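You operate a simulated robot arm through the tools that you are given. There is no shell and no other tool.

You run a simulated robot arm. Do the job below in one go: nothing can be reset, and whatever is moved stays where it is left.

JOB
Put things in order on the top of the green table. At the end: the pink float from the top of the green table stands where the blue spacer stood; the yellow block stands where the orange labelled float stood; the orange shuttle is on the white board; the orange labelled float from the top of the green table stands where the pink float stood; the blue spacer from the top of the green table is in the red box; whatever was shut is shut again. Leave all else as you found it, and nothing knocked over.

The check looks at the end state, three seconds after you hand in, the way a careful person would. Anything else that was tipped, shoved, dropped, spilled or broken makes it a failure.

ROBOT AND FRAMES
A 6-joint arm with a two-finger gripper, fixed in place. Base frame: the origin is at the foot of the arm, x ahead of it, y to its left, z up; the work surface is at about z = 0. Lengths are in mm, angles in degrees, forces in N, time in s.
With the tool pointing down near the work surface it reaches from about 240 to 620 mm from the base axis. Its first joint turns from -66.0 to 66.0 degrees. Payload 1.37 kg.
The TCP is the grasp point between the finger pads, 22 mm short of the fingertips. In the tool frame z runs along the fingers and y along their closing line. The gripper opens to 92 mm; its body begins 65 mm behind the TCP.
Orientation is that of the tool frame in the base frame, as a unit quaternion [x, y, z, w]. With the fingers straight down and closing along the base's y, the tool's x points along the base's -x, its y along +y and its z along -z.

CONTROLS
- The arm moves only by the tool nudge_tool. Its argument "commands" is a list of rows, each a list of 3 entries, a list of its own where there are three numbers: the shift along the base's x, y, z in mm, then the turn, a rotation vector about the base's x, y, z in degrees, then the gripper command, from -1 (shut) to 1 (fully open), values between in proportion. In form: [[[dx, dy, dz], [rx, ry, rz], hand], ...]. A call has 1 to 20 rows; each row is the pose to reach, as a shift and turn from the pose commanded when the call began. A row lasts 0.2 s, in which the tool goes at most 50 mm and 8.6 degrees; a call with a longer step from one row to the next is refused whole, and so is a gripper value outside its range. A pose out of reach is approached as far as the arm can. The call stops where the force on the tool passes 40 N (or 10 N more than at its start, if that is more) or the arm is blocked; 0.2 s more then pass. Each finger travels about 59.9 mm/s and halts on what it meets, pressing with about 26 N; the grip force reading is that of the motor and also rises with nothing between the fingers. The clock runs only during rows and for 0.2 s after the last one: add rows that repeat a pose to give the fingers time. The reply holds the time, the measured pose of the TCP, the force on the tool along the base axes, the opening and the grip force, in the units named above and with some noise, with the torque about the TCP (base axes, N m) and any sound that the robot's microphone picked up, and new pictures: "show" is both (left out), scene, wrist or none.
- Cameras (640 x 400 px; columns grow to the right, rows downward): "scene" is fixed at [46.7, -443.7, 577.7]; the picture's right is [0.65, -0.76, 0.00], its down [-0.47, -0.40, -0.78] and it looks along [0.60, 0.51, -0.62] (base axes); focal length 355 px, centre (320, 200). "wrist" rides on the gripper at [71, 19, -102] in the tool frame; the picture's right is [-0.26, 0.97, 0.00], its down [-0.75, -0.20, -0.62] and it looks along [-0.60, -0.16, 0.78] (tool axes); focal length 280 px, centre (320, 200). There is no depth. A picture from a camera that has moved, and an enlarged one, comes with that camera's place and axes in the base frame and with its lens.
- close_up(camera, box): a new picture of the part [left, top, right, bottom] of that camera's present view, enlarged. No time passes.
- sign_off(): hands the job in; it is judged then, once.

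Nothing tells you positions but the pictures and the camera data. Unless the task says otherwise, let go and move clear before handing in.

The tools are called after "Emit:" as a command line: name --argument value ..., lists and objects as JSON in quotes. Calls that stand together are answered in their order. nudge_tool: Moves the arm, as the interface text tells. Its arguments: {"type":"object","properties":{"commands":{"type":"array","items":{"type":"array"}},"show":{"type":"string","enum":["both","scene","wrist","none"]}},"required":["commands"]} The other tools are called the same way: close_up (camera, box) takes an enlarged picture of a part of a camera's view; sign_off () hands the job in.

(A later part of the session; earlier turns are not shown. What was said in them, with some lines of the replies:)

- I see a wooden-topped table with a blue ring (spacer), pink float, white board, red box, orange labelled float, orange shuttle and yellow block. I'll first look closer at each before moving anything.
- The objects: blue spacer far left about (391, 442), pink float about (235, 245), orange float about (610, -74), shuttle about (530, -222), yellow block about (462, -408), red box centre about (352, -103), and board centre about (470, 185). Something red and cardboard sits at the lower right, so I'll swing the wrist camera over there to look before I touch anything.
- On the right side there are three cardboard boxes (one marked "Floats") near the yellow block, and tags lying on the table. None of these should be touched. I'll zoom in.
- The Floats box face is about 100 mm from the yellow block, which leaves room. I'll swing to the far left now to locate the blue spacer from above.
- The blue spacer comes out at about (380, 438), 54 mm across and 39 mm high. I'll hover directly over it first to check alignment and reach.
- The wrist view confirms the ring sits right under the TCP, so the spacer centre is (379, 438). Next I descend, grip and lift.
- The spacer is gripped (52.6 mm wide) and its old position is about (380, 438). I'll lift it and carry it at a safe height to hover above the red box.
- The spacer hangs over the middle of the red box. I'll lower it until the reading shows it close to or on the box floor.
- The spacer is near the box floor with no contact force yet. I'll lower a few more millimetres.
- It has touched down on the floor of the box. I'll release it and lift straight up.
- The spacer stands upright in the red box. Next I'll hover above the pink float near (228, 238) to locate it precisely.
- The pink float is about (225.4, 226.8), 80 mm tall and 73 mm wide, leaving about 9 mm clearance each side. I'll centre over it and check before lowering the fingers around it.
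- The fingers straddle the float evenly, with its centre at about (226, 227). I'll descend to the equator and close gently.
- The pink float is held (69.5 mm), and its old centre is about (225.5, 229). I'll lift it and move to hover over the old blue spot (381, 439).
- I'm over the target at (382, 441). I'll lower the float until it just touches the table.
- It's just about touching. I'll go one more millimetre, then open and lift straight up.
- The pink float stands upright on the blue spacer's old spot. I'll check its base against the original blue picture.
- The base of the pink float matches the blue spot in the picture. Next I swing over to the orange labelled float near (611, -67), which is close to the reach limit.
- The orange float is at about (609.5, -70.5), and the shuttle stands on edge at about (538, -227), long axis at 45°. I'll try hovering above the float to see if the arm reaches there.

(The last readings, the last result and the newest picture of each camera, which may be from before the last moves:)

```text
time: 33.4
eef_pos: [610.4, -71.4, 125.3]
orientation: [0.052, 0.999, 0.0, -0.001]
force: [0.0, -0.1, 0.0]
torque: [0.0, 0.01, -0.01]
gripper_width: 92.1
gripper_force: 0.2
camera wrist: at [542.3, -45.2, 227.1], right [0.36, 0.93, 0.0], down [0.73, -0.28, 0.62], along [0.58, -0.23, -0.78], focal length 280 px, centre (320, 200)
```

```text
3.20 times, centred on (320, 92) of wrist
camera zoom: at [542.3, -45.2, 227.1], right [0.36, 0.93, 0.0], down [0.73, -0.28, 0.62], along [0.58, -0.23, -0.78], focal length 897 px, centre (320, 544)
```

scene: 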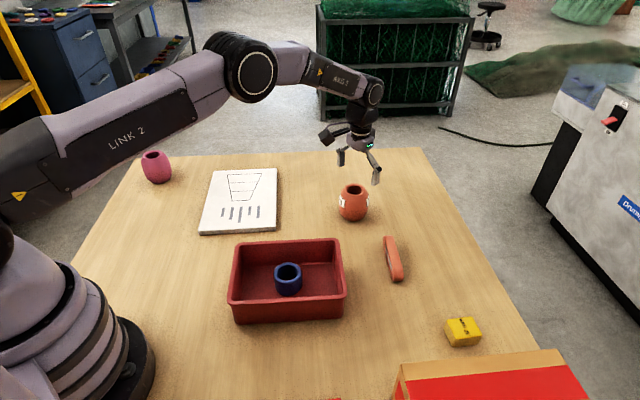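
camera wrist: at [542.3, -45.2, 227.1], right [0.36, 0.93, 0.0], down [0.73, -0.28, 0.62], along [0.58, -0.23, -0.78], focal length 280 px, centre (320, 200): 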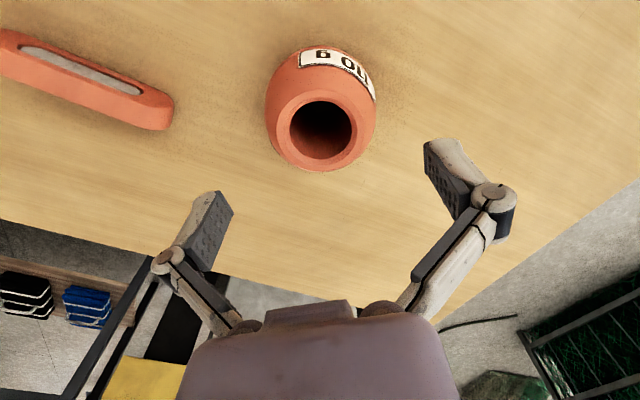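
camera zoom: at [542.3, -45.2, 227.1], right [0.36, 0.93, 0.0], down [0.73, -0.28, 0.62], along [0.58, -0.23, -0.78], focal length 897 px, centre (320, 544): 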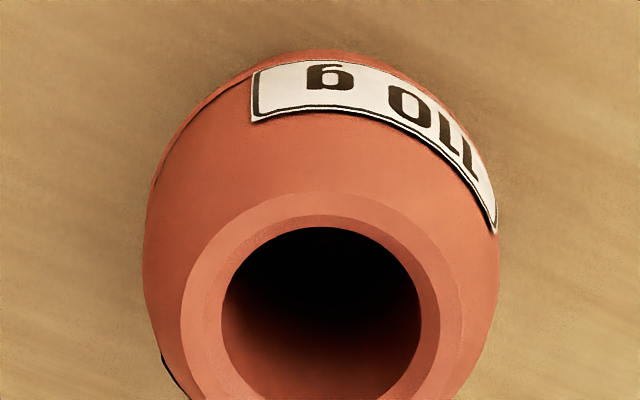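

Reach is fine, and the float centre refines to (608.5, -70.5). I'll shift 2 mm back, descend to the equator and grip.

Emit:
nudge_tool --commands '[[[-2, 1, -28], [0, 0, 0], 1], [[-2, 1, -56], [0, 0, 0], 1], [[-2, 1, -76], [0, 0, 0], 1], [[-2, 1, -84], [0, 0, 0], 1], [[-2, 1, -84], [0, 0, 0], 1], [[-2, 1, -84], [0, 0, 0], -1], [[-2, 1, -84], [0, 0, 0], -1], [[-2, 1, -84], [0, 0, 0], -1], [[-2, 1, -84], [0, 0, 0], -1]]'

```text
time: 35.4
eef_pos: [610.9, -70.5, 41.1]
orientation: [0.052, 0.999, 0.0, 0.0]
force: [-2.4, 0.0, 5.2]
torque: [0.04, 0.09, 0.01]
gripper_width: 70.4
gripper_force: 25.9
camera wrist: at [541.3, -44.5, 143.0], right [0.36, 0.93, 0.0], down [0.73, -0.28, 0.63], along [0.58, -0.23, -0.78], focal length 280 px, centre (320, 200)
```

scene: 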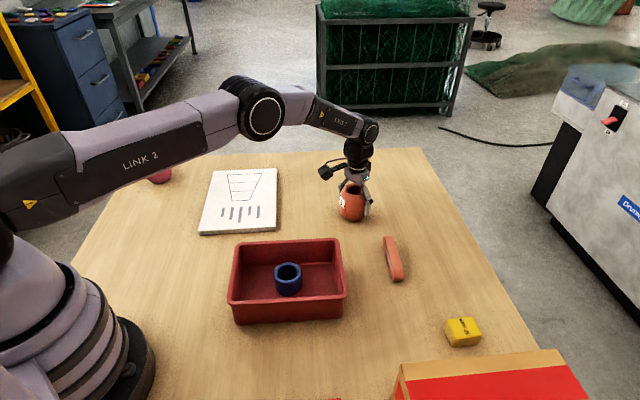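
wrist: 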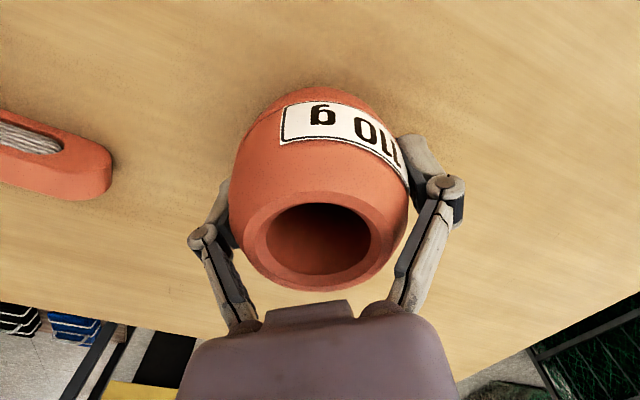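

The orange float is held (70.4 mm), and its old position is about (609, -70.5). I'll lift, retract and carry it to the old pink spot (225.5, 229).

Emit:
nudge_tool --commands '[[[0, 0, 25], [0, 0, 0], -1], [[0, 0, 60], [0, 0, 0], -1], [[-20, 10, 95], [0, 0, 4], -1], [[-52, 28, 120], [0, 0, 8], -1], [[-90, 50, 130], [0, 0, 12], -1], [[-130, 70, 130], [0, 0, 16], -1], [[-152, 98, 130], [0, 0, 20], -1], [[-175, 125, 130], [0, 0, 24], -1], [[-197, 153, 130], [0, 0, 28], -1], [[-220, 180, 130], [0, 0, 32], -1], [[-253, 204, 130], [0, 0, 36], -1], [[-286, 228, 130], [0, 0, 40], -1], [[-319, 252, 122], [0, 0, 44], -1], [[-352, 276, 105], [0, 0, 48], -1], [[-384, 299, 78], [0, 0, 51], -1], [[-384, 299, 55], [0, 0, 51], -1], [[-384, 299, 55], [0, 0, 51], -1]]'

```text
time: 39.0
eef_pos: [225.2, 227.3, 93.1]
orientation: [-0.382, 0.924, 0.0, 0.0]
force: [-0.4, 0.0, -1.0]
torque: [-0.02, -0.02, -0.01]
gripper_width: 70.0
gripper_force: 26.0
camera wrist: at [161.0, 191.6, 195.7], right [-0.5, 0.87, 0.0], down [0.68, 0.39, 0.63], along [0.54, 0.31, -0.78], focal length 280 px, centre (320, 200)
```

scene: 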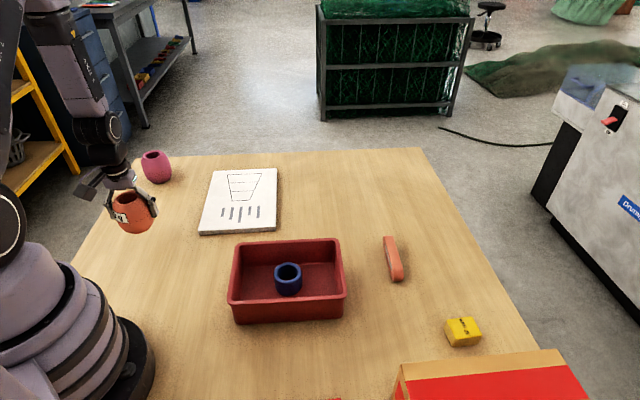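
wrist: 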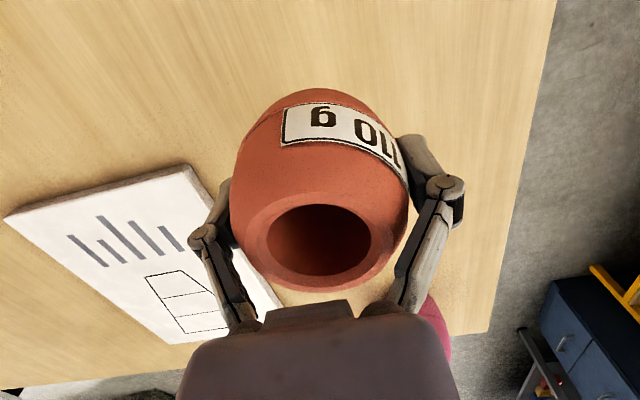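

I'm over the old pink spot. I'll lower gently to just above touching.

Emit:
nudge_tool --commands '[[[1, 1, -25], [0, 0, 0], -1], [[1, 1, -42], [0, 0, 0], -1], [[1, 1, -49], [0, 0, 0], -1], [[1, 1, -51], [0, 0, 0], -1], [[1, 1, -52], [0, 0, 0], -1], [[1, 1, -52], [0, 0, 0], -1]]' --show "none"

```text
time: 40.4
eef_pos: [226.4, 229.7, 42.7]
orientation: [-0.383, 0.924, 0.001, 0.0]
force: [0.2, -0.3, -1.9]
torque: [-0.02, 0.03, 0.03]
gripper_width: 70.4
gripper_force: 25.9
```

Emit:
nudge_tool --commands '[[[0, 0, -1], [0, 0, 0], -1], [[0, 0, -2], [0, 0, 0], -1], [[0, 0, -2], [0, 0, 0], -1]]' --show "none"

```text
time: 41.2
eef_pos: [226.1, 229.6, 40.6]
orientation: [-0.383, 0.924, -0.001, 0.0]
force: [0.0, -6.1, 16.7]
torque: [-0.02, -0.08, -0.04]
gripper_width: 70.3
gripper_force: 26.2
```

It's on the table with light contact. I'll release and go straight up.

Emit:
nudge_tool --commands '[[[0, 0, -1], [0, 0, 0], 0.6], [[0, 0, -1], [0, 0, 0], 1], [[0, 0, -1], [0, 0, 0], 1], [[0, 0, 12], [0, 0, 0], 1], [[0, 0, 45], [0, 0, 0], 1], [[0, 0, 85], [0, 0, 0], 1], [[0, 0, 130], [0, 0, 0], 1], [[0, 0, 175], [0, 0, 0], 1], [[0, 0, 175], [0, 0, 0], 1]]'

Emit:
close_up --camera "scene" --box '[100, 195, 196, 255]'

```text
time: 43.2
eef_pos: [225.1, 229.2, 217.2]
orientation: [-0.383, 0.924, 0.0, 0.0]
force: [0.3, -0.5, 0.2]
torque: [0.01, 0.01, -0.01]
gripper_width: 92.1
gripper_force: 0.1
camera wrist: at [161.3, 194.4, 319.1], right [-0.5, 0.87, 0.0], down [0.68, 0.39, 0.62], along [0.54, 0.31, -0.78], focal length 280 px, centre (320, 200)
```

scene: 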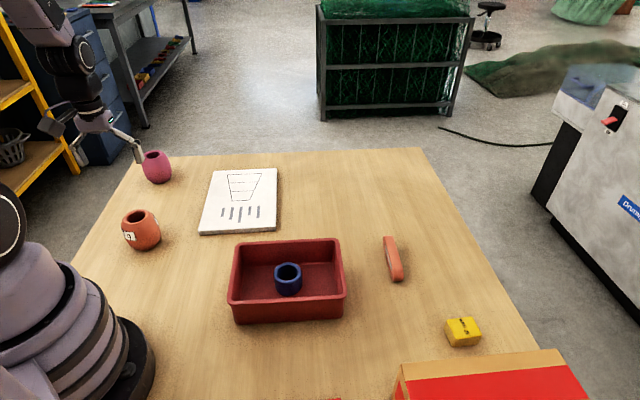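
wrist: 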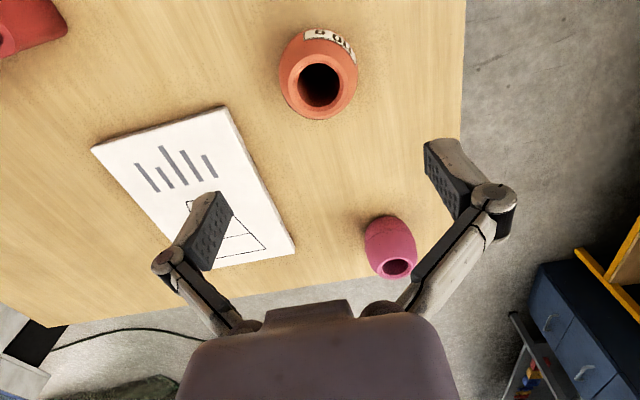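

```text
6.67 times, centred on (148, 225) of scene
camera zoom: at [46.7, -443.7, 577.7], right [0.65, -0.76, 0.0], down [-0.47, -0.4, -0.78], along [0.6, 0.51, -0.62], focal length 2365 px, centre (1467, 33)
```

zoom: 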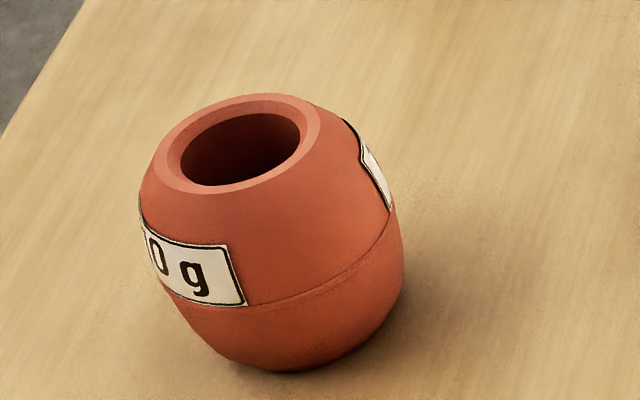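

The orange float now stands where the pink one was, within about 3 mm. Next I travel round to the yellow block near (462, -408) and look at it from above.

Emit:
nudge_tool --commands '[[[31, -24, 5], [0, 0, -5.4], 1], [[62, -48, 10], [0, 0, -10.8], 1], [[93, -71, 10], [0, 0, -16.1], 1], [[124, -95, 10], [0, 0, -21.5], 1], [[155, -119, 10], [0, 0, -26.9], 1], [[172, -161, 10], [0, 0, -32.2], 1], [[190, -204, 10], [0, 0, -37.6], 1], [[207, -246, 10], [0, 0, -43], 1], [[225, -289, 10], [0, 0, -48.4], 1], [[226, -331, 10], [0, 0, -53.8], 1], [[227, -374, 10], [0, 0, -59.1], 1], [[229, -416, 10], [0, 0, -64.5], 1], [[230, -459, 10], [0, 0, -69.9], 1], [[220, -499, 5], [0, 0, -75.2], 1], [[210, -539, 0], [0, 0, -80.6], 1], [[200, -579, 0], [0, 0, -86], 1], [[200, -579, 0], [0, 0, -86], 1]]'

```text
time: 46.8
eef_pos: [426.1, -349.6, 215.5]
orientation: [0.351, 0.936, 0.0, 0.0]
force: [-0.6, -0.8, 0.5]
torque: [-0.02, -0.01, -0.03]
gripper_width: 92.1
gripper_force: 0.1
camera wrist: at [384.4, -288.4, 318.1], right [0.83, 0.56, 0.0], down [0.43, -0.65, 0.62], along [0.35, -0.52, -0.78], focal length 280 px, centre (320, 200)
```

scene: 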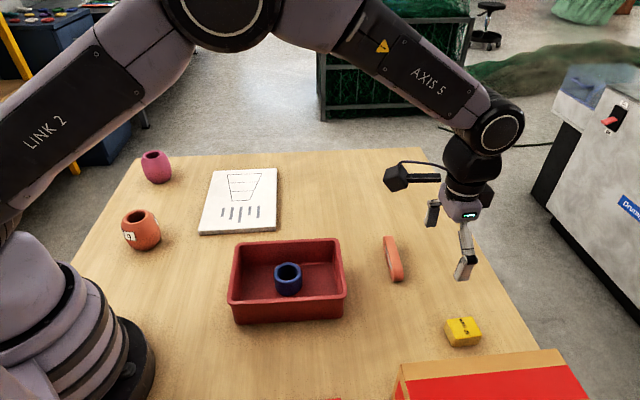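
wrist: 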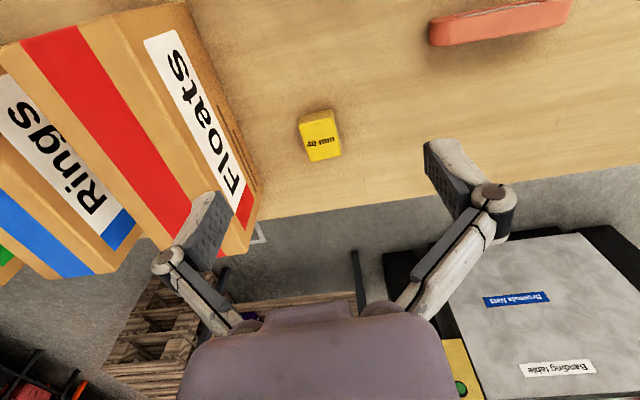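

Emit:
close_up --camera "wrist" --box '[270, 95, 366, 170]'

Emit:
close_up --camera "scene" --box '[424, 305, 504, 355]'

Emit:
close_up --camera "wrist" --box '[100, 0, 420, 200]'

```text
5.33 times, centred on (318, 132) of wrist
camera zoom: at [384.4, -288.4, 318.1], right [0.83, 0.56, 0.0], down [0.43, -0.65, 0.62], along [0.35, -0.52, -0.78], focal length 1495 px, centre (331, 560)
```

zoom: 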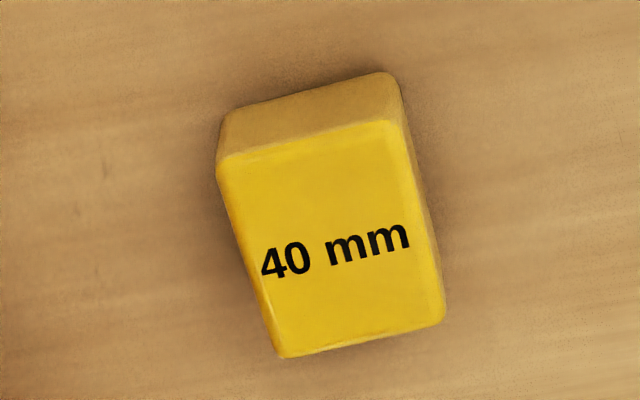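

```text
8.00 times, centred on (464, 330) of scene
camera zoom: at [46.7, -443.7, 577.7], right [0.65, -0.76, 0.0], down [-0.47, -0.4, -0.78], along [0.6, 0.51, -0.62], focal length 2838 px, centre (-832, -840)
```

zoom: 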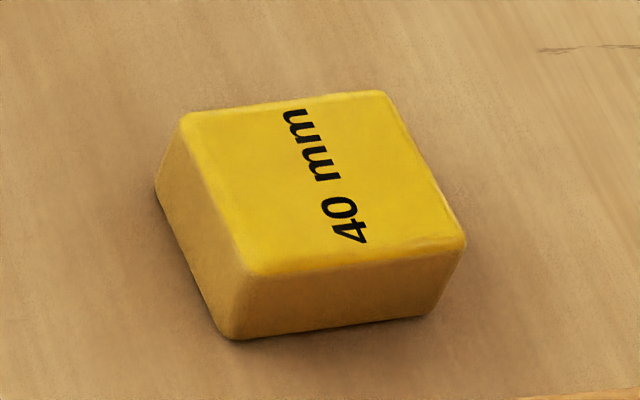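

```text
2.00 times, centred on (260, 100) of wrist
camera zoom: at [384.4, -288.4, 318.1], right [0.83, 0.56, 0.0], down [0.43, -0.65, 0.62], along [0.35, -0.52, -0.78], focal length 561 px, centre (440, 400)
```

zoom: 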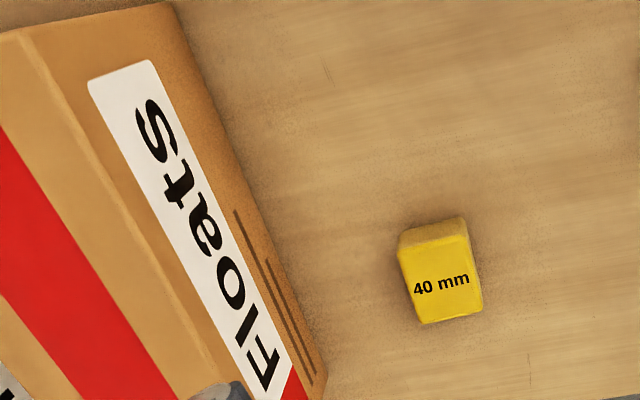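

The yellow block is centred at about (468, -410), 38 × 48 mm and about 26 mm high, with sides at ±45°. I'll hover above it with the hand partly open, keeping clear of the Floats box.

Emit:
nudge_tool --commands '[[[11, -15, -29], [0, 0, -1], 0.7], [[21, -31, -58], [0, 0, -2], 0.5], [[32, -46, -87], [0, 0, -3], 0.45], [[42, -60, -116], [0, 0, -3], 0.45], [[42, -60, -116], [0, 0, -3], 0.45]]'

Emit:
close_up --camera "wrist" --box '[240, 60, 400, 160]'

```text
time: 48.0
eef_pos: [468.6, -408.4, 98.7]
orientation: [0.374, 0.927, -0.001, 0.0]
force: [-0.6, 0.5, -0.1]
torque: [-0.02, 0.01, -0.01]
gripper_width: 66.7
gripper_force: 0.0
camera wrist: at [431.0, -345.3, 201.3], right [0.86, 0.51, 0.0], down [0.4, -0.67, 0.62], along [0.32, -0.54, -0.78], focal length 280 px, centre (320, 200)
```

scene: 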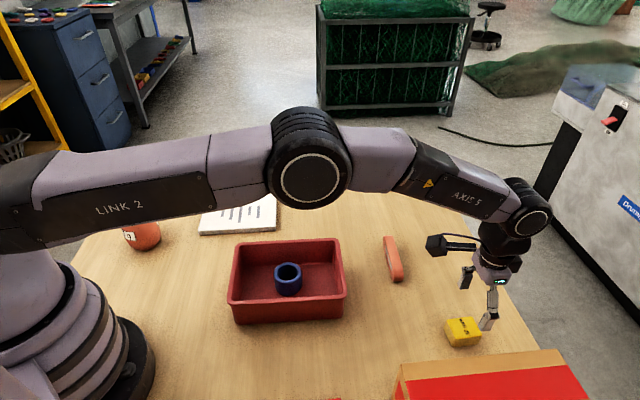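
wrist: 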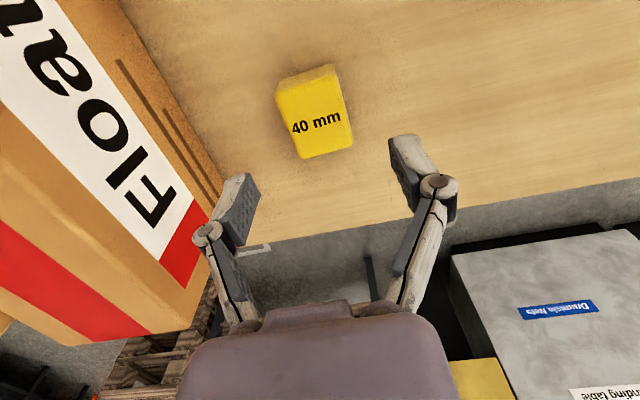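

```text
4.00 times, centred on (320, 110) of wrist
camera zoom: at [431.0, -345.3, 201.3], right [0.86, 0.51, 0.0], down [0.4, -0.67, 0.62], along [0.32, -0.54, -0.78], focal length 1122 px, centre (320, 560)
```

zoom: 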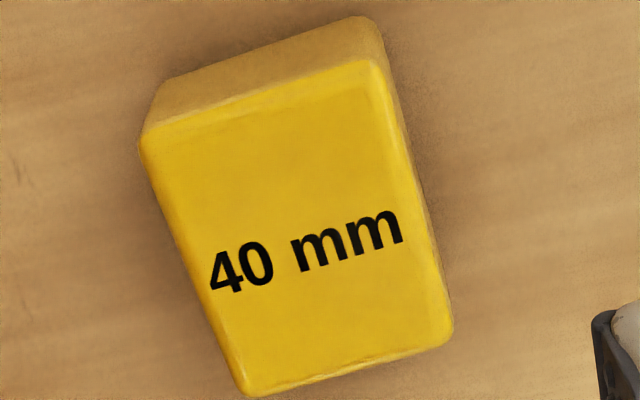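

The block is 2 mm off-centre and rotated about 3° from my fingers. I'll correct both, descend to just above the table and grip.

Emit:
nudge_tool --commands '[[[-2, -1, -25], [0, 0, 1.5], 0.45], [[-2, -1, -50], [0, 0, 3], 0.45], [[-2, -1, -66], [0, 0, 3], 0.45], [[-2, -1, -73], [0, 0, 3], 0.45], [[-2, -1, -73], [0, 0, 3], 0.45], [[-2, -1, -73], [0, 0, 3], -1], [[-2, -1, -73], [0, 0, 3], -1], [[-2, -1, -73], [0, 0, 3], -1], [[-2, -1, -73], [0, 0, 3], -1]]'

```text
time: 50.0
eef_pos: [466.6, -409.9, 26.2]
orientation: [0.35, 0.937, 0.0, -0.001]
force: [-0.9, 1.1, 2.2]
torque: [-0.02, 0.02, 0.0]
gripper_width: 39.2
gripper_force: 25.7
camera wrist: at [425.0, -348.7, 128.7], right [0.83, 0.56, 0.0], down [0.43, -0.65, 0.63], along [0.35, -0.52, -0.78], focal length 280 px, centre (320, 200)
```

scene: 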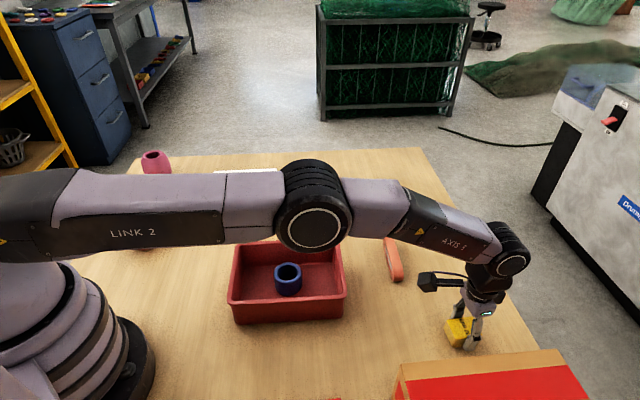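
wrist: 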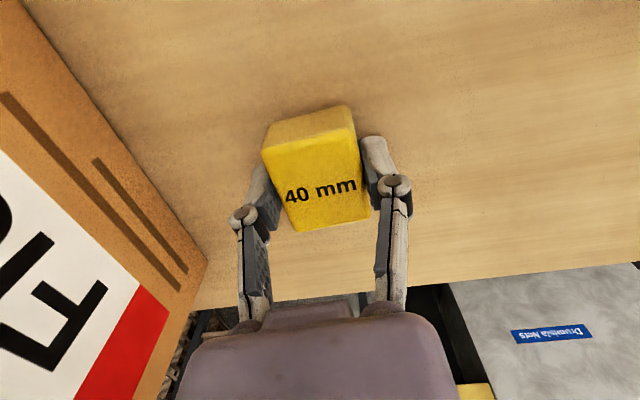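

The block is held (39 mm). I'll lift it, swing at a safe height past the shuttle, and hover over the old orange float spot (608.5, -70.5).

Emit:
nudge_tool --commands '[[[0, 0, 20], [0, 0, 0], -1], [[0, 0, 55], [0, 0, 0], -1], [[-8, 18, 90], [0, 0, 0], -1], [[-20, 50, 115], [0, 0, 0], -1], [[-5, 90, 120], [0, 0, 0], -1], [[12, 130, 120], [0, 0, 0], -1], [[30, 168, 120], [0, 0, 0], -1], [[48, 206, 120], [0, 0, 0], -1], [[66, 244, 120], [0, 0, 0], -1], [[84, 282, 120], [0, 0, 0], -1], [[103, 318, 120], [0, 0, 0], -1], [[125, 335, 105], [0, 0, 0], -1], [[142, 339, 80], [0, 0, 0], -1], [[142, 339, 60], [0, 0, 0], -1], [[142, 339, 60], [0, 0, 0], -1]]'

```text
time: 53.2
eef_pos: [607.6, -71.6, 87.1]
orientation: [0.35, 0.937, 0.0, 0.0]
force: [0.3, 0.1, -0.6]
torque: [0.02, 0.0, 0.01]
gripper_width: 39.3
gripper_force: 26.1
camera wrist: at [567.4, -9.7, 188.5], right [0.83, 0.56, 0.0], down [0.43, -0.65, 0.63], along [0.35, -0.52, -0.78], focal length 280 px, centre (320, 200)
```

scene: 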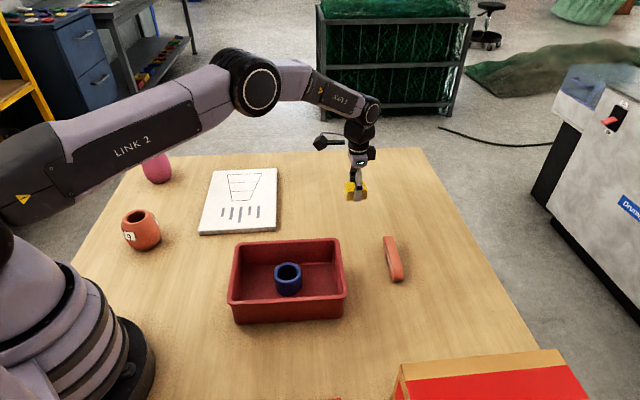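
wrist: 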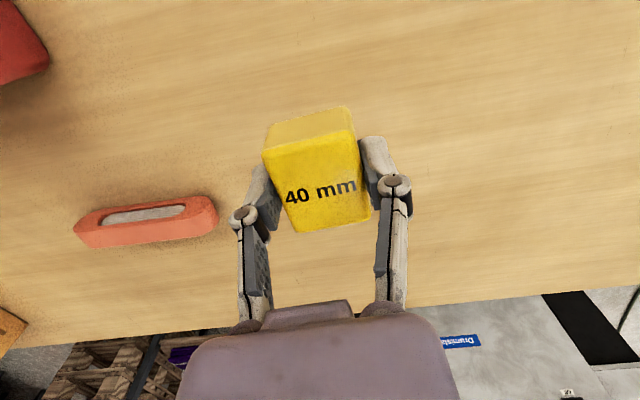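

I'm right over the target at (608.5, -70.6). I'll lower the block to the table.

Emit:
nudge_tool --commands '[[[0, 0, -25], [0, 0, 0], -1], [[0, 0, -46], [0, 0, 0], -1], [[0, 0, -55], [0, 0, 0], -1], [[0, 0, -58], [0, 0, 0], -1], [[0, 0, -59], [0, 0, 0], -1], [[0, 0, -59], [0, 0, 0], -1]]' --show "none"

```text
time: 54.6
eef_pos: [608.7, -71.1, 27.1]
orientation: [0.351, 0.937, 0.0, 0.001]
force: [-0.1, 0.4, -1.2]
torque: [-0.03, -0.02, 0.01]
gripper_width: 39.3
gripper_force: 26.1
```

Emit:
nudge_tool --commands '[[[0, 0, -1], [0, 0, 0], -1], [[0, 0, -2], [0, 0, 0], -1], [[0, 0, -2], [0, 0, 0], -1]]' --show "none"

```text
time: 55.4
eef_pos: [608.6, -71.9, 26.7]
orientation: [0.351, 0.936, 0.0, 0.0]
force: [-1.0, 0.9, 3.3]
torque: [-0.02, 0.02, -0.03]
gripper_width: 39.2
gripper_force: 25.5
```

Contact is light, so I release here and lift straight up.

Emit:
nudge_tool --commands '[[[0, 0, -2], [0, 0, 0], 0.2], [[0, 0, -2], [0, 0, 0], 0.45], [[0, 0, -2], [0, 0, 0], 0.45], [[0, 0, 15], [0, 0, 0], 0.45], [[0, 0, 50], [0, 0, 0], 0.45], [[0, 0, 85], [0, 0, 0], 0.45], [[-30, -15, 115], [0, 0, 0], 0.45], [[-60, -30, 135], [0, 0, 0], 0.45], [[-60, -30, 135], [0, 0, 0], 0.45]]'

Emit:
close_up --camera "scene" --box '[314, 170, 394, 220]'

```text
time: 57.4
eef_pos: [546.3, -101.5, 161.8]
orientation: [0.35, 0.937, 0.0, 0.0]
force: [-0.1, -0.5, -0.8]
torque: [-0.04, -0.02, 0.0]
gripper_width: 66.7
gripper_force: 0.0
camera wrist: at [505.3, -41.0, 263.2], right [0.83, 0.56, 0.0], down [0.43, -0.65, 0.62], along [0.35, -0.52, -0.78], focal length 280 px, centre (320, 200)
```

scene: 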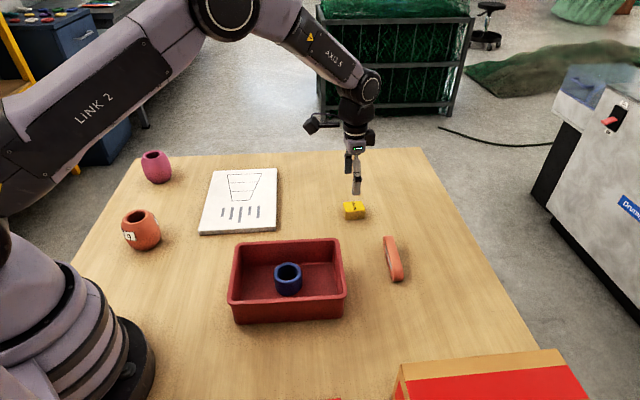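
wrist: 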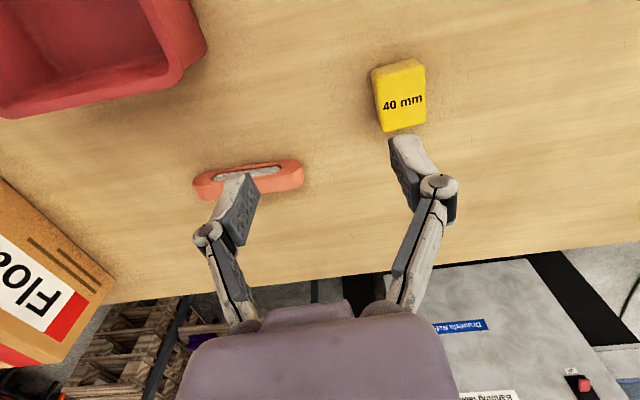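

```text
8.00 times, centred on (354, 195) of scene
camera zoom: at [46.7, -443.7, 577.7], right [0.65, -0.76, 0.0], down [-0.47, -0.4, -0.78], along [0.6, 0.51, -0.62], focal length 2838 px, centre (48, 240)
```

zoom: 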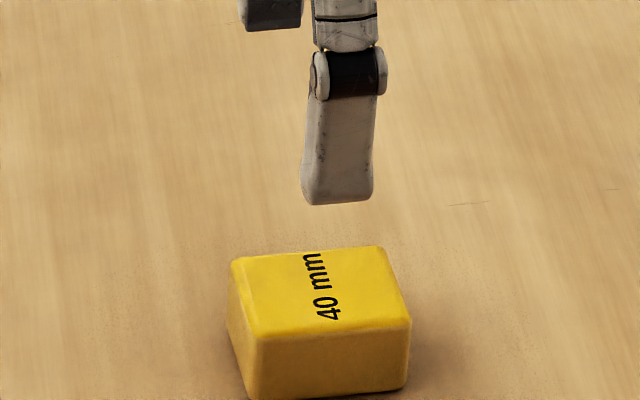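

The yellow block stands on the orange float's old spot. Now for the shuttle: I'll rotate the hand so it closes across the shuttle's thin side (yaw 45°) while moving over it.

Emit:
nudge_tool --commands '[[[-1, -11, 0], [0, 0, 7.8], 0.45], [[-1, -23, 0], [0, 0, 15.6], 0.45], [[-2, -34, 0], [0, 0, 23.5], 0.45], [[-3, -46, 0], [0, 0, 31.3], 0.45], [[-4, -57, 0], [0, 0, 39.1], 0.3], [[-4, -68, 0], [0, 0, 46.9], 0.2], [[-5, -80, 0], [0, 0, 54.7], 0.1], [[-6, -91, -5], [0, 0, 62.5], 0.1], [[-7, -103, -10], [0, 0, 70.4], 0.1], [[-7, -114, -15], [0, 0, 78.2], 0.1], [[-8, -125, -22], [0, 0, 86], 0.1], [[-8, -125, -22], [0, 0, 86], 0.1]]'

Emit:
close_up --camera "wrist" --box '[220, 40, 420, 165]'

```text
time: 60.0
eef_pos: [541.1, -226.6, 137.8]
orientation: [-0.383, 0.924, -0.001, 0.0]
force: [0.4, -0.1, -0.2]
torque: [0.0, 0.0, 0.02]
gripper_width: 50.6
gripper_force: 0.1
camera wrist: at [476.3, -262.4, 240.6], right [-0.5, 0.87, 0.0], down [0.68, 0.39, 0.62], along [0.54, 0.31, -0.78], focal length 280 px, centre (320, 200)
```

scene: 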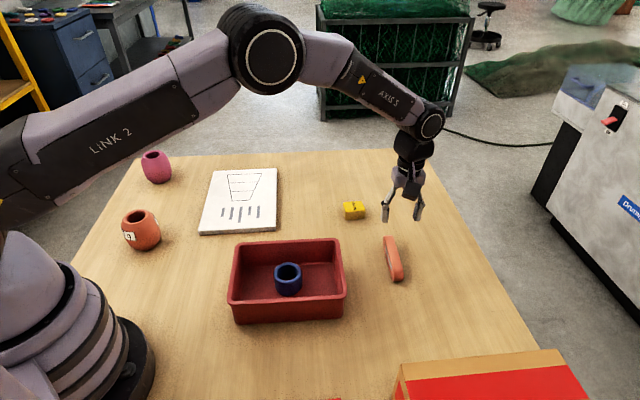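
wrist: 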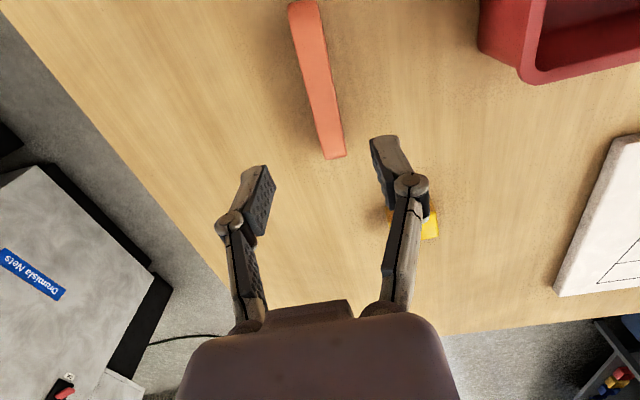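

```text
3.20 times, centred on (320, 102) of wrist
camera zoom: at [476.3, -262.4, 240.6], right [-0.5, 0.87, 0.0], down [0.68, 0.39, 0.62], along [0.54, 0.31, -0.78], focal length 897 px, centre (320, 512)
```

zoom: 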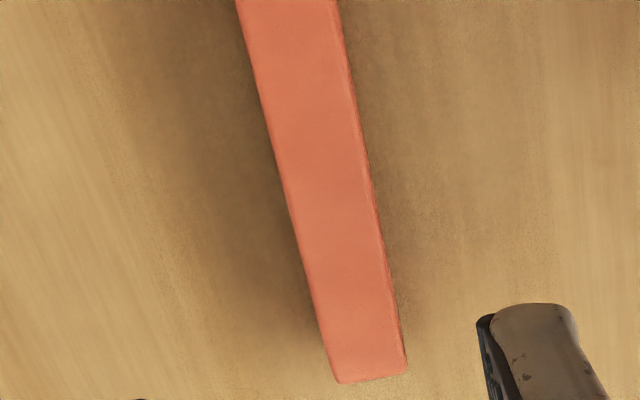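

The shuttle's centre is about (537, -226) with its axis near 42.7°. I'll shift and rotate slightly to match, then descend and grip it across its 19 mm thickness.

Emit:
nudge_tool --commands '[[[-2, 0, -35], [0, 0, -1.2], 0.1], [[-3, 0, -70], [0, 0, -2.3], 0.1], [[-3, 0, -98], [0, 0, -2.3], 0.1], [[-3, 0, -112], [0, 0, -2.3], 0.1], [[-3, 0, -112], [0, 0, -2.3], 0.1]]'

```text
time: 61.2
eef_pos: [536.3, -226.0, 27.6]
orientation: [-0.364, 0.931, -0.001, 0.0]
force: [0.2, -0.5, -0.3]
torque: [-0.01, -0.02, 0.0]
gripper_width: 50.9
gripper_force: 0.1
camera wrist: at [470.5, -259.1, 128.8], right [-0.46, 0.89, 0.0], down [0.69, 0.36, 0.63], along [0.55, 0.29, -0.78], focal length 280 px, centre (320, 200)
```

scene: 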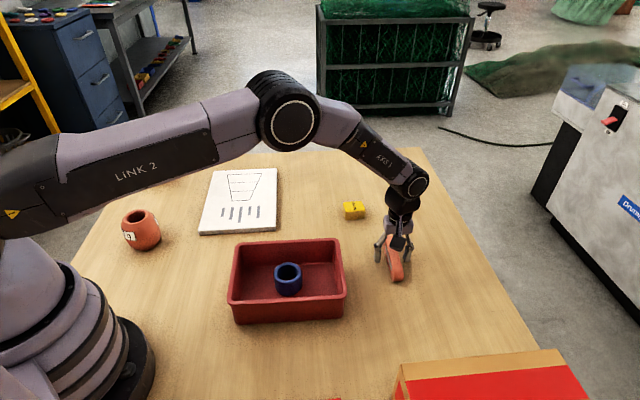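
wrist: 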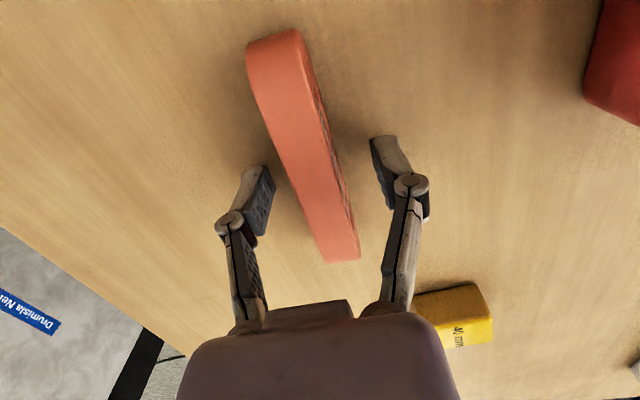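

The fingers straddle the shuttle near its middle. I'll close on it.

Emit:
nudge_tool --commands '[[[0, 0, -2], [0, 0, 0], 0.1], [[0, 0, -2], [0, 0, 0], -0.3], [[0, 0, -2], [0, 0, 0], -1], [[0, 0, -2], [0, 0, 0], -1], [[0, 0, -2], [0, 0, 0], -1], [[0, 0, -2], [0, 0, 0], -1]]' --show "wrist"

```text
time: 62.6
eef_pos: [536.8, -226.1, 25.9]
orientation: [-0.364, 0.931, 0.0, 0.0]
force: [-0.2, -0.6, 0.4]
torque: [0.01, 0.0, -0.01]
gripper_width: 18.8
gripper_force: 25.6
camera wrist: at [470.9, -259.3, 127.2], right [-0.46, 0.89, 0.0], down [0.69, 0.36, 0.62], along [0.55, 0.29, -0.78], focal length 280 px, centre (320, 200)
```

wrist: 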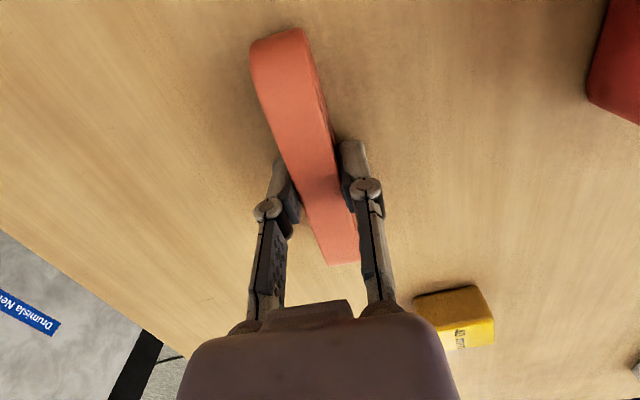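

The shuttle is gripped (18.8 mm). I'll lift it and carry it, staying upright, to above the middle of the white board at about (468, 186).

Emit:
nudge_tool --commands '[[[0, 0, 20], [0, 0, 0], -1], [[0, 0, 60], [0, 0, 0], -1], [[-4, 20, 95], [0, 0, 0], -1], [[-8, 55, 115], [0, 0, 1], -1], [[-12, 97, 120], [0, 0, 2.3], -1], [[-17, 139, 120], [0, 0, 2.3], -1], [[-25, 181, 120], [0, 0, 2.3], -1], [[-33, 223, 120], [0, 0, 2.3], -1], [[-41, 265, 120], [0, 0, 2.3], -1], [[-49, 307, 120], [0, 0, 2.3], -1], [[-57, 349, 115], [0, 0, 2.3], -1], [[-65, 385, 95], [0, 0, 2.3], -1], [[-69, 412, 65], [0, 0, 2.3], -1], [[-69, 412, 50], [0, 0, 2.3], -1], [[-69, 412, 50], [0, 0, 2.3], -1]]'

```text
time: 65.8
eef_pos: [470.3, 185.3, 73.1]
orientation: [-0.382, 0.924, 0.0, 0.0]
force: [0.3, -0.5, -0.9]
torque: [-0.01, 0.0, 0.01]
gripper_width: 18.9
gripper_force: 25.8
camera wrist: at [406.2, 150.1, 176.4], right [-0.5, 0.87, 0.0], down [0.68, 0.39, 0.63], along [0.54, 0.31, -0.78], focal length 280 px, centre (320, 200)
```

scene: 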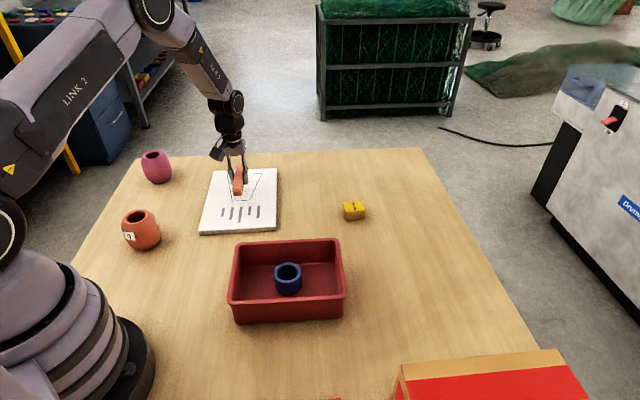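
wrist: 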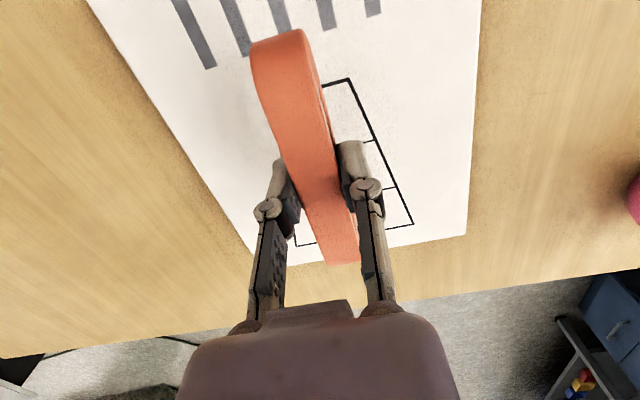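

I'm over the board. I'll lower toward its top surface in small steps and watch the force.

Emit:
nudge_tool --commands '[[[0, 0, -18], [0, 0, 0], -1], [[0, 0, -26], [0, 0, 0], -1], [[0, 0, -30], [0, 0, 0], -1], [[0, 0, -32], [0, 0, 0], -1], [[0, 0, -32], [0, 0, 0], -1]]' --show "none"

```text
time: 67.0
eef_pos: [468.7, 186.4, 42.4]
orientation: [-0.383, 0.924, 0.001, 0.0]
force: [0.1, -0.1, -0.3]
torque: [-0.05, -0.03, -0.01]
gripper_width: 19.0
gripper_force: 26.1
```

Emit:
nudge_tool --commands '[[[0, 0, -1], [0, 0, 0], -1], [[0, 0, -2], [0, 0, 0], -1], [[0, 0, -2], [0, 0, 0], -1]]' --show "none"

```text
time: 67.8
eef_pos: [470.2, 185.2, 40.9]
orientation: [-0.383, 0.924, 0.0, 0.0]
force: [-0.9, -0.1, 3.5]
torque: [0.0, 0.04, 0.01]
gripper_width: 19.0
gripper_force: 25.6
```

Emit:
nudge_tool --commands '[[[0, 0, -0.5], [0, 0, 0], -1], [[0, 0, -1], [0, 0, 0], -1], [[0, 0, -1], [0, 0, 0], -1]]' --show "both"

Emit:
close_up --camera "scene" --box '[180, 150, 300, 240]'

```text
time: 68.6
eef_pos: [470.2, 185.8, 39.9]
orientation: [-0.382, 0.924, 0.0, 0.002]
force: [1.7, 0.8, 20.6]
torque: [-0.13, 0.12, -0.03]
gripper_width: 18.8
gripper_force: 26.5
camera wrist: at [404.8, 149.6, 142.4], right [-0.5, 0.87, 0.0], down [0.67, 0.39, 0.63], along [0.55, 0.31, -0.78], focal length 280 px, centre (320, 200)
```

scene: 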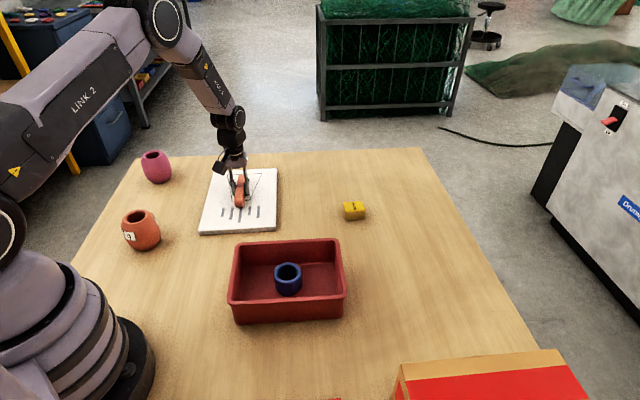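
wrist: 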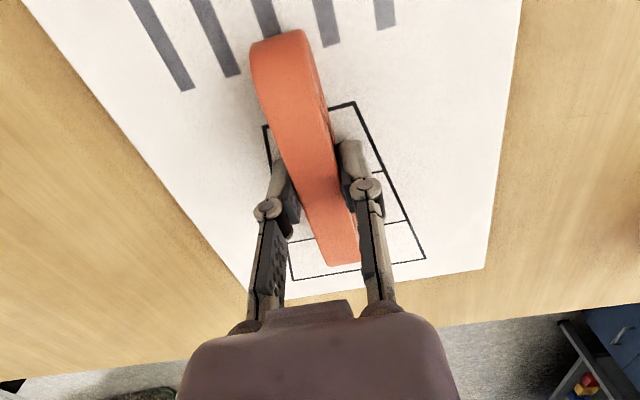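

```text
4.44 times, centred on (240, 195) of scene
camera zoom: at [46.6, -443.7, 577.7], right [0.65, -0.76, 0.0], down [-0.47, -0.4, -0.78], along [0.6, 0.51, -0.62], focal length 1576 px, centre (676, 222)
```

zoom: 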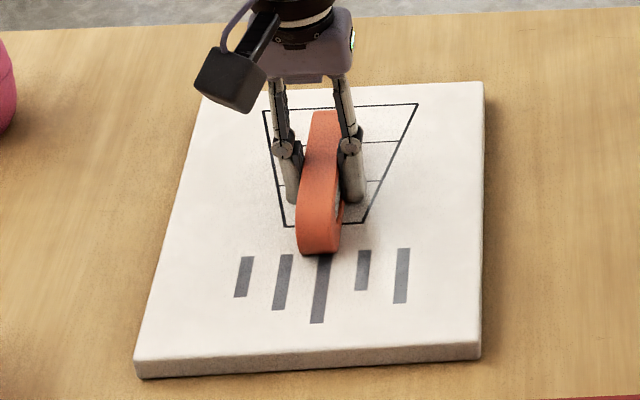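

The shuttle is firmly on the board, well inside its edges. I'll relieve the press slightly, open evenly, then lift clear.

Emit:
nudge_tool --commands '[[[0, 0, 0.8], [0, 0, 0], -1], [[0, 0, 0.8], [0, 0, 0], -0.4], [[0, 0, 0.8], [0, 0, 0], 0], [[0, 0, 0.8], [0, 0, 0], 0.1], [[0, 0, 0.8], [0, 0, 0], 0.1], [[0, 0, 20], [0, 0, 0], 0.1], [[0, 0, 60], [0, 0, 0], 0.1], [[0, 0, 105], [0, 0, 0], 0.1], [[0, 0, 150], [0, 0, 0], 0.1], [[-30, -20, 185], [0, 0, 0], 0.1], [[-65, -45, 210], [0, 0, 0], 0.1], [[-65, -45, 210], [0, 0, 0], 0.1]]'

Emit:
close_up --camera "scene" --box '[180, 150, 300, 240]'

```text
refused: row 10 steps farther than a row can; nothing moved
```

```text
4.44 times, centred on (240, 195) of scene
camera zoom: at [46.6, -443.7, 577.7], right [0.65, -0.76, 0.0], down [-0.47, -0.4, -0.78], along [0.6, 0.51, -0.62], focal length 1576 px, centre (676, 222)
```

zoom: 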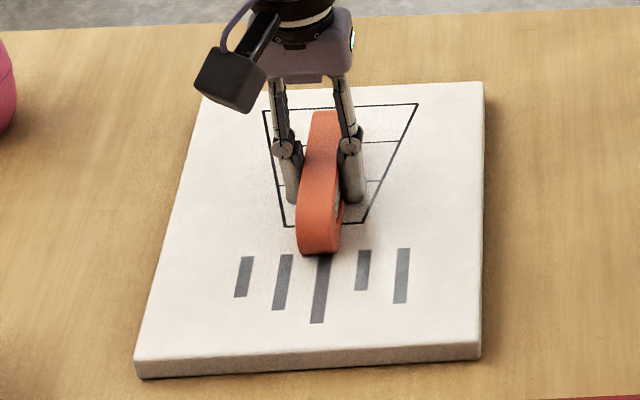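

The call was refused because one step was slightly too long, and nothing moved. I'll send it again with smaller steps.

Emit:
nudge_tool --commands '[[[0, 0, 0.8], [0, 0, 0], -1], [[0, 0, 0.8], [0, 0, 0], -0.4], [[0, 0, 0.8], [0, 0, 0], 0], [[0, 0, 0.8], [0, 0, 0], 0.1], [[0, 0, 0.8], [0, 0, 0], 0.1], [[0, 0, 20], [0, 0, 0], 0.1], [[0, 0, 60], [0, 0, 0], 0.1], [[0, 0, 100], [0, 0, 0], 0.1], [[0, 0, 140], [0, 0, 0], 0.1], [[-25, -15, 170], [0, 0, 0], 0.1], [[-55, -35, 195], [0, 0, 0], 0.1], [[-85, -60, 210], [0, 0, 0], 0.1], [[-85, -60, 210], [0, 0, 0], 0.1]]'

Emit:
close_up --camera "scene" --box '[180, 150, 300, 240]'

Emit:
close_up --camera "scene" --box '[200, 225, 400, 350]'

```text
time: 71.4
eef_pos: [383.2, 126.3, 250.1]
orientation: [-0.383, 0.924, 0.0, 0.0]
force: [0.6, -0.1, 0.0]
torque: [-0.03, 0.01, 0.04]
gripper_width: 50.4
gripper_force: 0.2
camera wrist: at [319.5, 89.4, 352.7], right [-0.5, 0.87, 0.0], down [0.68, 0.39, 0.62], along [0.54, 0.31, -0.78], focal length 280 px, centre (320, 200)
```

scene: 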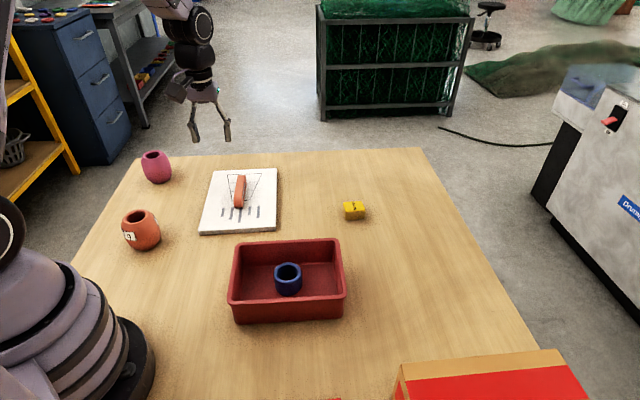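
wrist: 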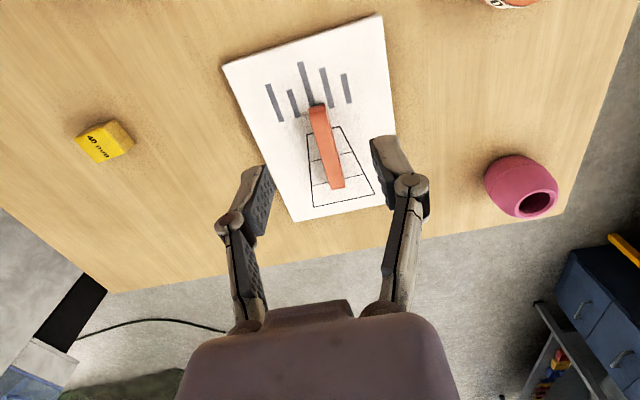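

```text
4.44 times, centred on (240, 195) of scene
camera zoom: at [46.7, -443.7, 577.7], right [0.65, -0.76, 0.0], down [-0.47, -0.4, -0.78], along [0.6, 0.51, -0.62], focal length 1576 px, centre (676, 222)
```

zoom: 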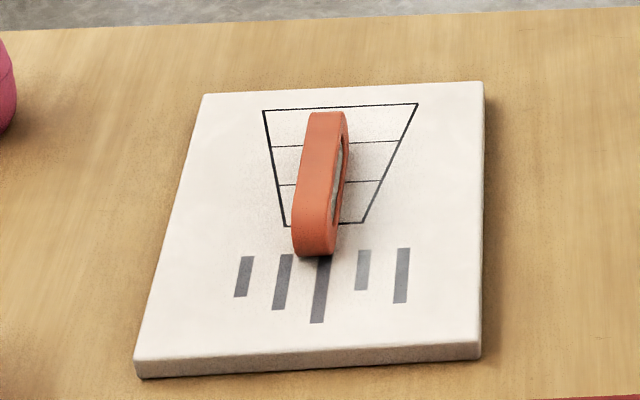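

```text
3.20 times, centred on (300, 288) of scene
camera zoom: at [46.7, -443.7, 577.7], right [0.65, -0.76, 0.0], down [-0.47, -0.4, -0.78], along [0.6, 0.51, -0.62], focal length 1135 px, centre (384, -80)
```

zoom: 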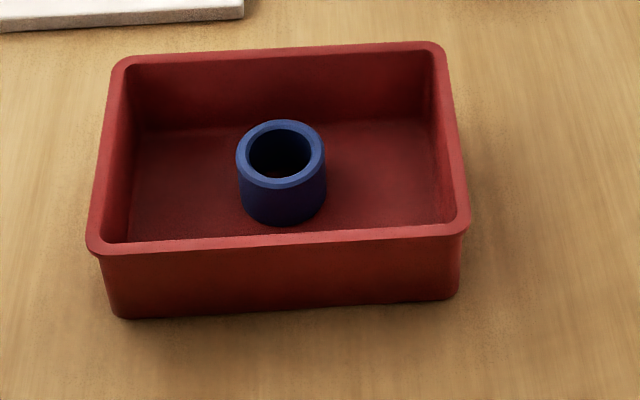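

The shuttle stands on the board and the spacer is upright in the box. I'll check the shuttle closely for any lean, and compare the rest of the scene.

Emit:
close_up --camera "wrist" --box '[272, 90, 368, 200]'

Emit:
close_up --camera "scene" --box '[212, 165, 268, 215]'

Emit:
close_up --camera "scene" --box '[320, 180, 400, 230]'

Emit:
close_up --camera "scene" --box '[300, 300, 640, 400]'

```text
3.64 times, centred on (320, 145) of wrist
camera zoom: at [319.5, 89.4, 352.7], right [-0.5, 0.87, 0.0], down [0.68, 0.39, 0.62], along [0.54, 0.31, -0.78], focal length 1020 px, centre (320, 400)
```

zoom: 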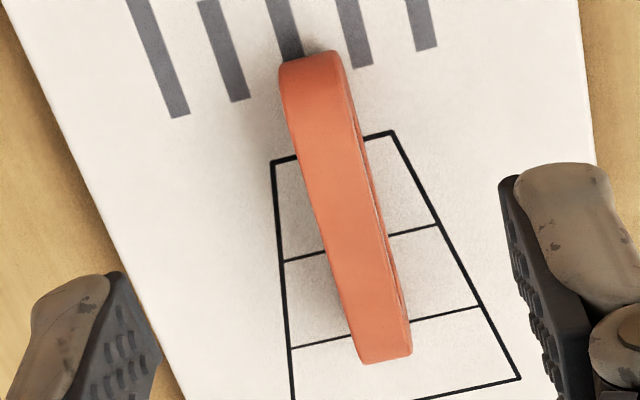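

```text
8.00 times, centred on (240, 190) of scene
camera zoom: at [46.7, -443.7, 577.7], right [0.65, -0.76, 0.0], down [-0.47, -0.4, -0.78], along [0.6, 0.51, -0.62], focal length 2838 px, centre (960, 280)
```

zoom: 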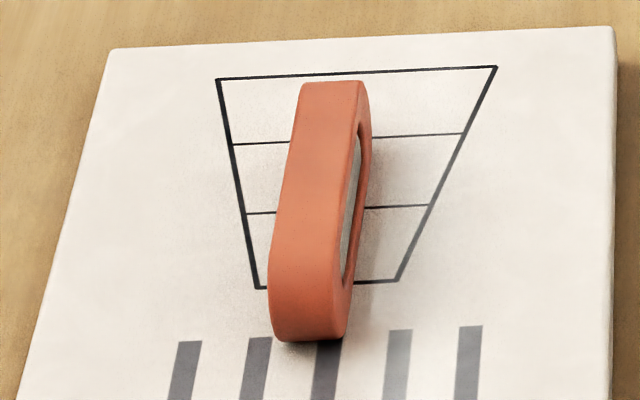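

```text
8.00 times, centred on (360, 205) of scene
camera zoom: at [46.7, -443.7, 577.7], right [0.65, -0.76, 0.0], down [-0.47, -0.4, -0.78], along [0.6, 0.51, -0.62], focal length 2838 px, centre (0, 160)
```

zoom: 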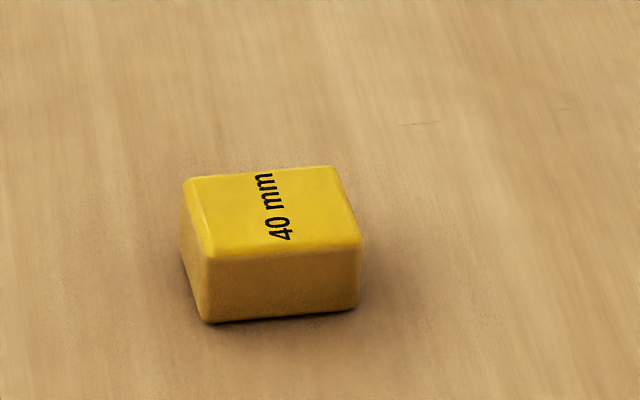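

```text
1.88 times, centred on (470, 350) of scene
camera zoom: at [46.7, -443.7, 577.7], right [0.65, -0.76, 0.0], down [-0.47, -0.4, -0.78], along [0.6, 0.51, -0.62], focal length 668 px, centre (38, -82)
```

zoom: 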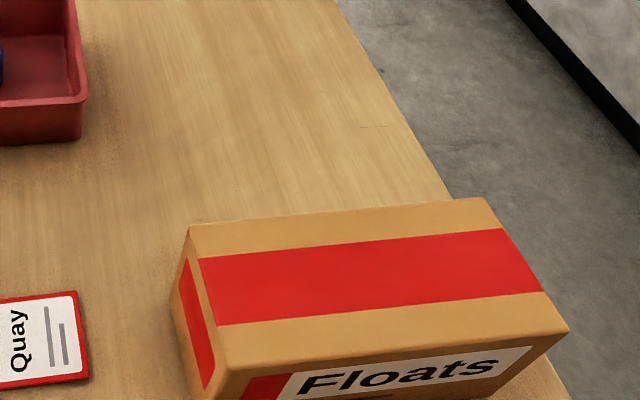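

Everything is in place:
- The pink float is on the spacer's spot.
- The orange float is on the pink spot.
- The yellow block is on the orange spot.
- The shuttle stands on the board.
- The spacer is in the red box.

The board, box and cartons haven't moved, nothing was opened, and the arm is clear with nothing held, so I'm handing in.

Emit:
sign_off

```text
The job is handed in.
```

The job is handed in. All five items are in their places and nothing was knocked over. I checked each position against the cameras, but no result of the check has come back yet.

| Item | Now stands | How close |
|---|---|---|
| Pink float | where the blue spacer stood | base matches the original picture |
| Orange labelled float | where the pink float stood | about 3 mm off |
| Yellow block | where the orange labelled float stood | within about 1 mm by the arm's readings |
| Orange shuttle | on edge near the middle of the white board, as it stood before | well inside the board's edges |
| Blue spacer | upright in the red box | well clear of the walls |

The white board and red box show in the same place as at the start, and I never touched the cartons or tags. Nothing needed opening, so there was nothing to shut again. The hand is open and the arm is clear of everything on the table.
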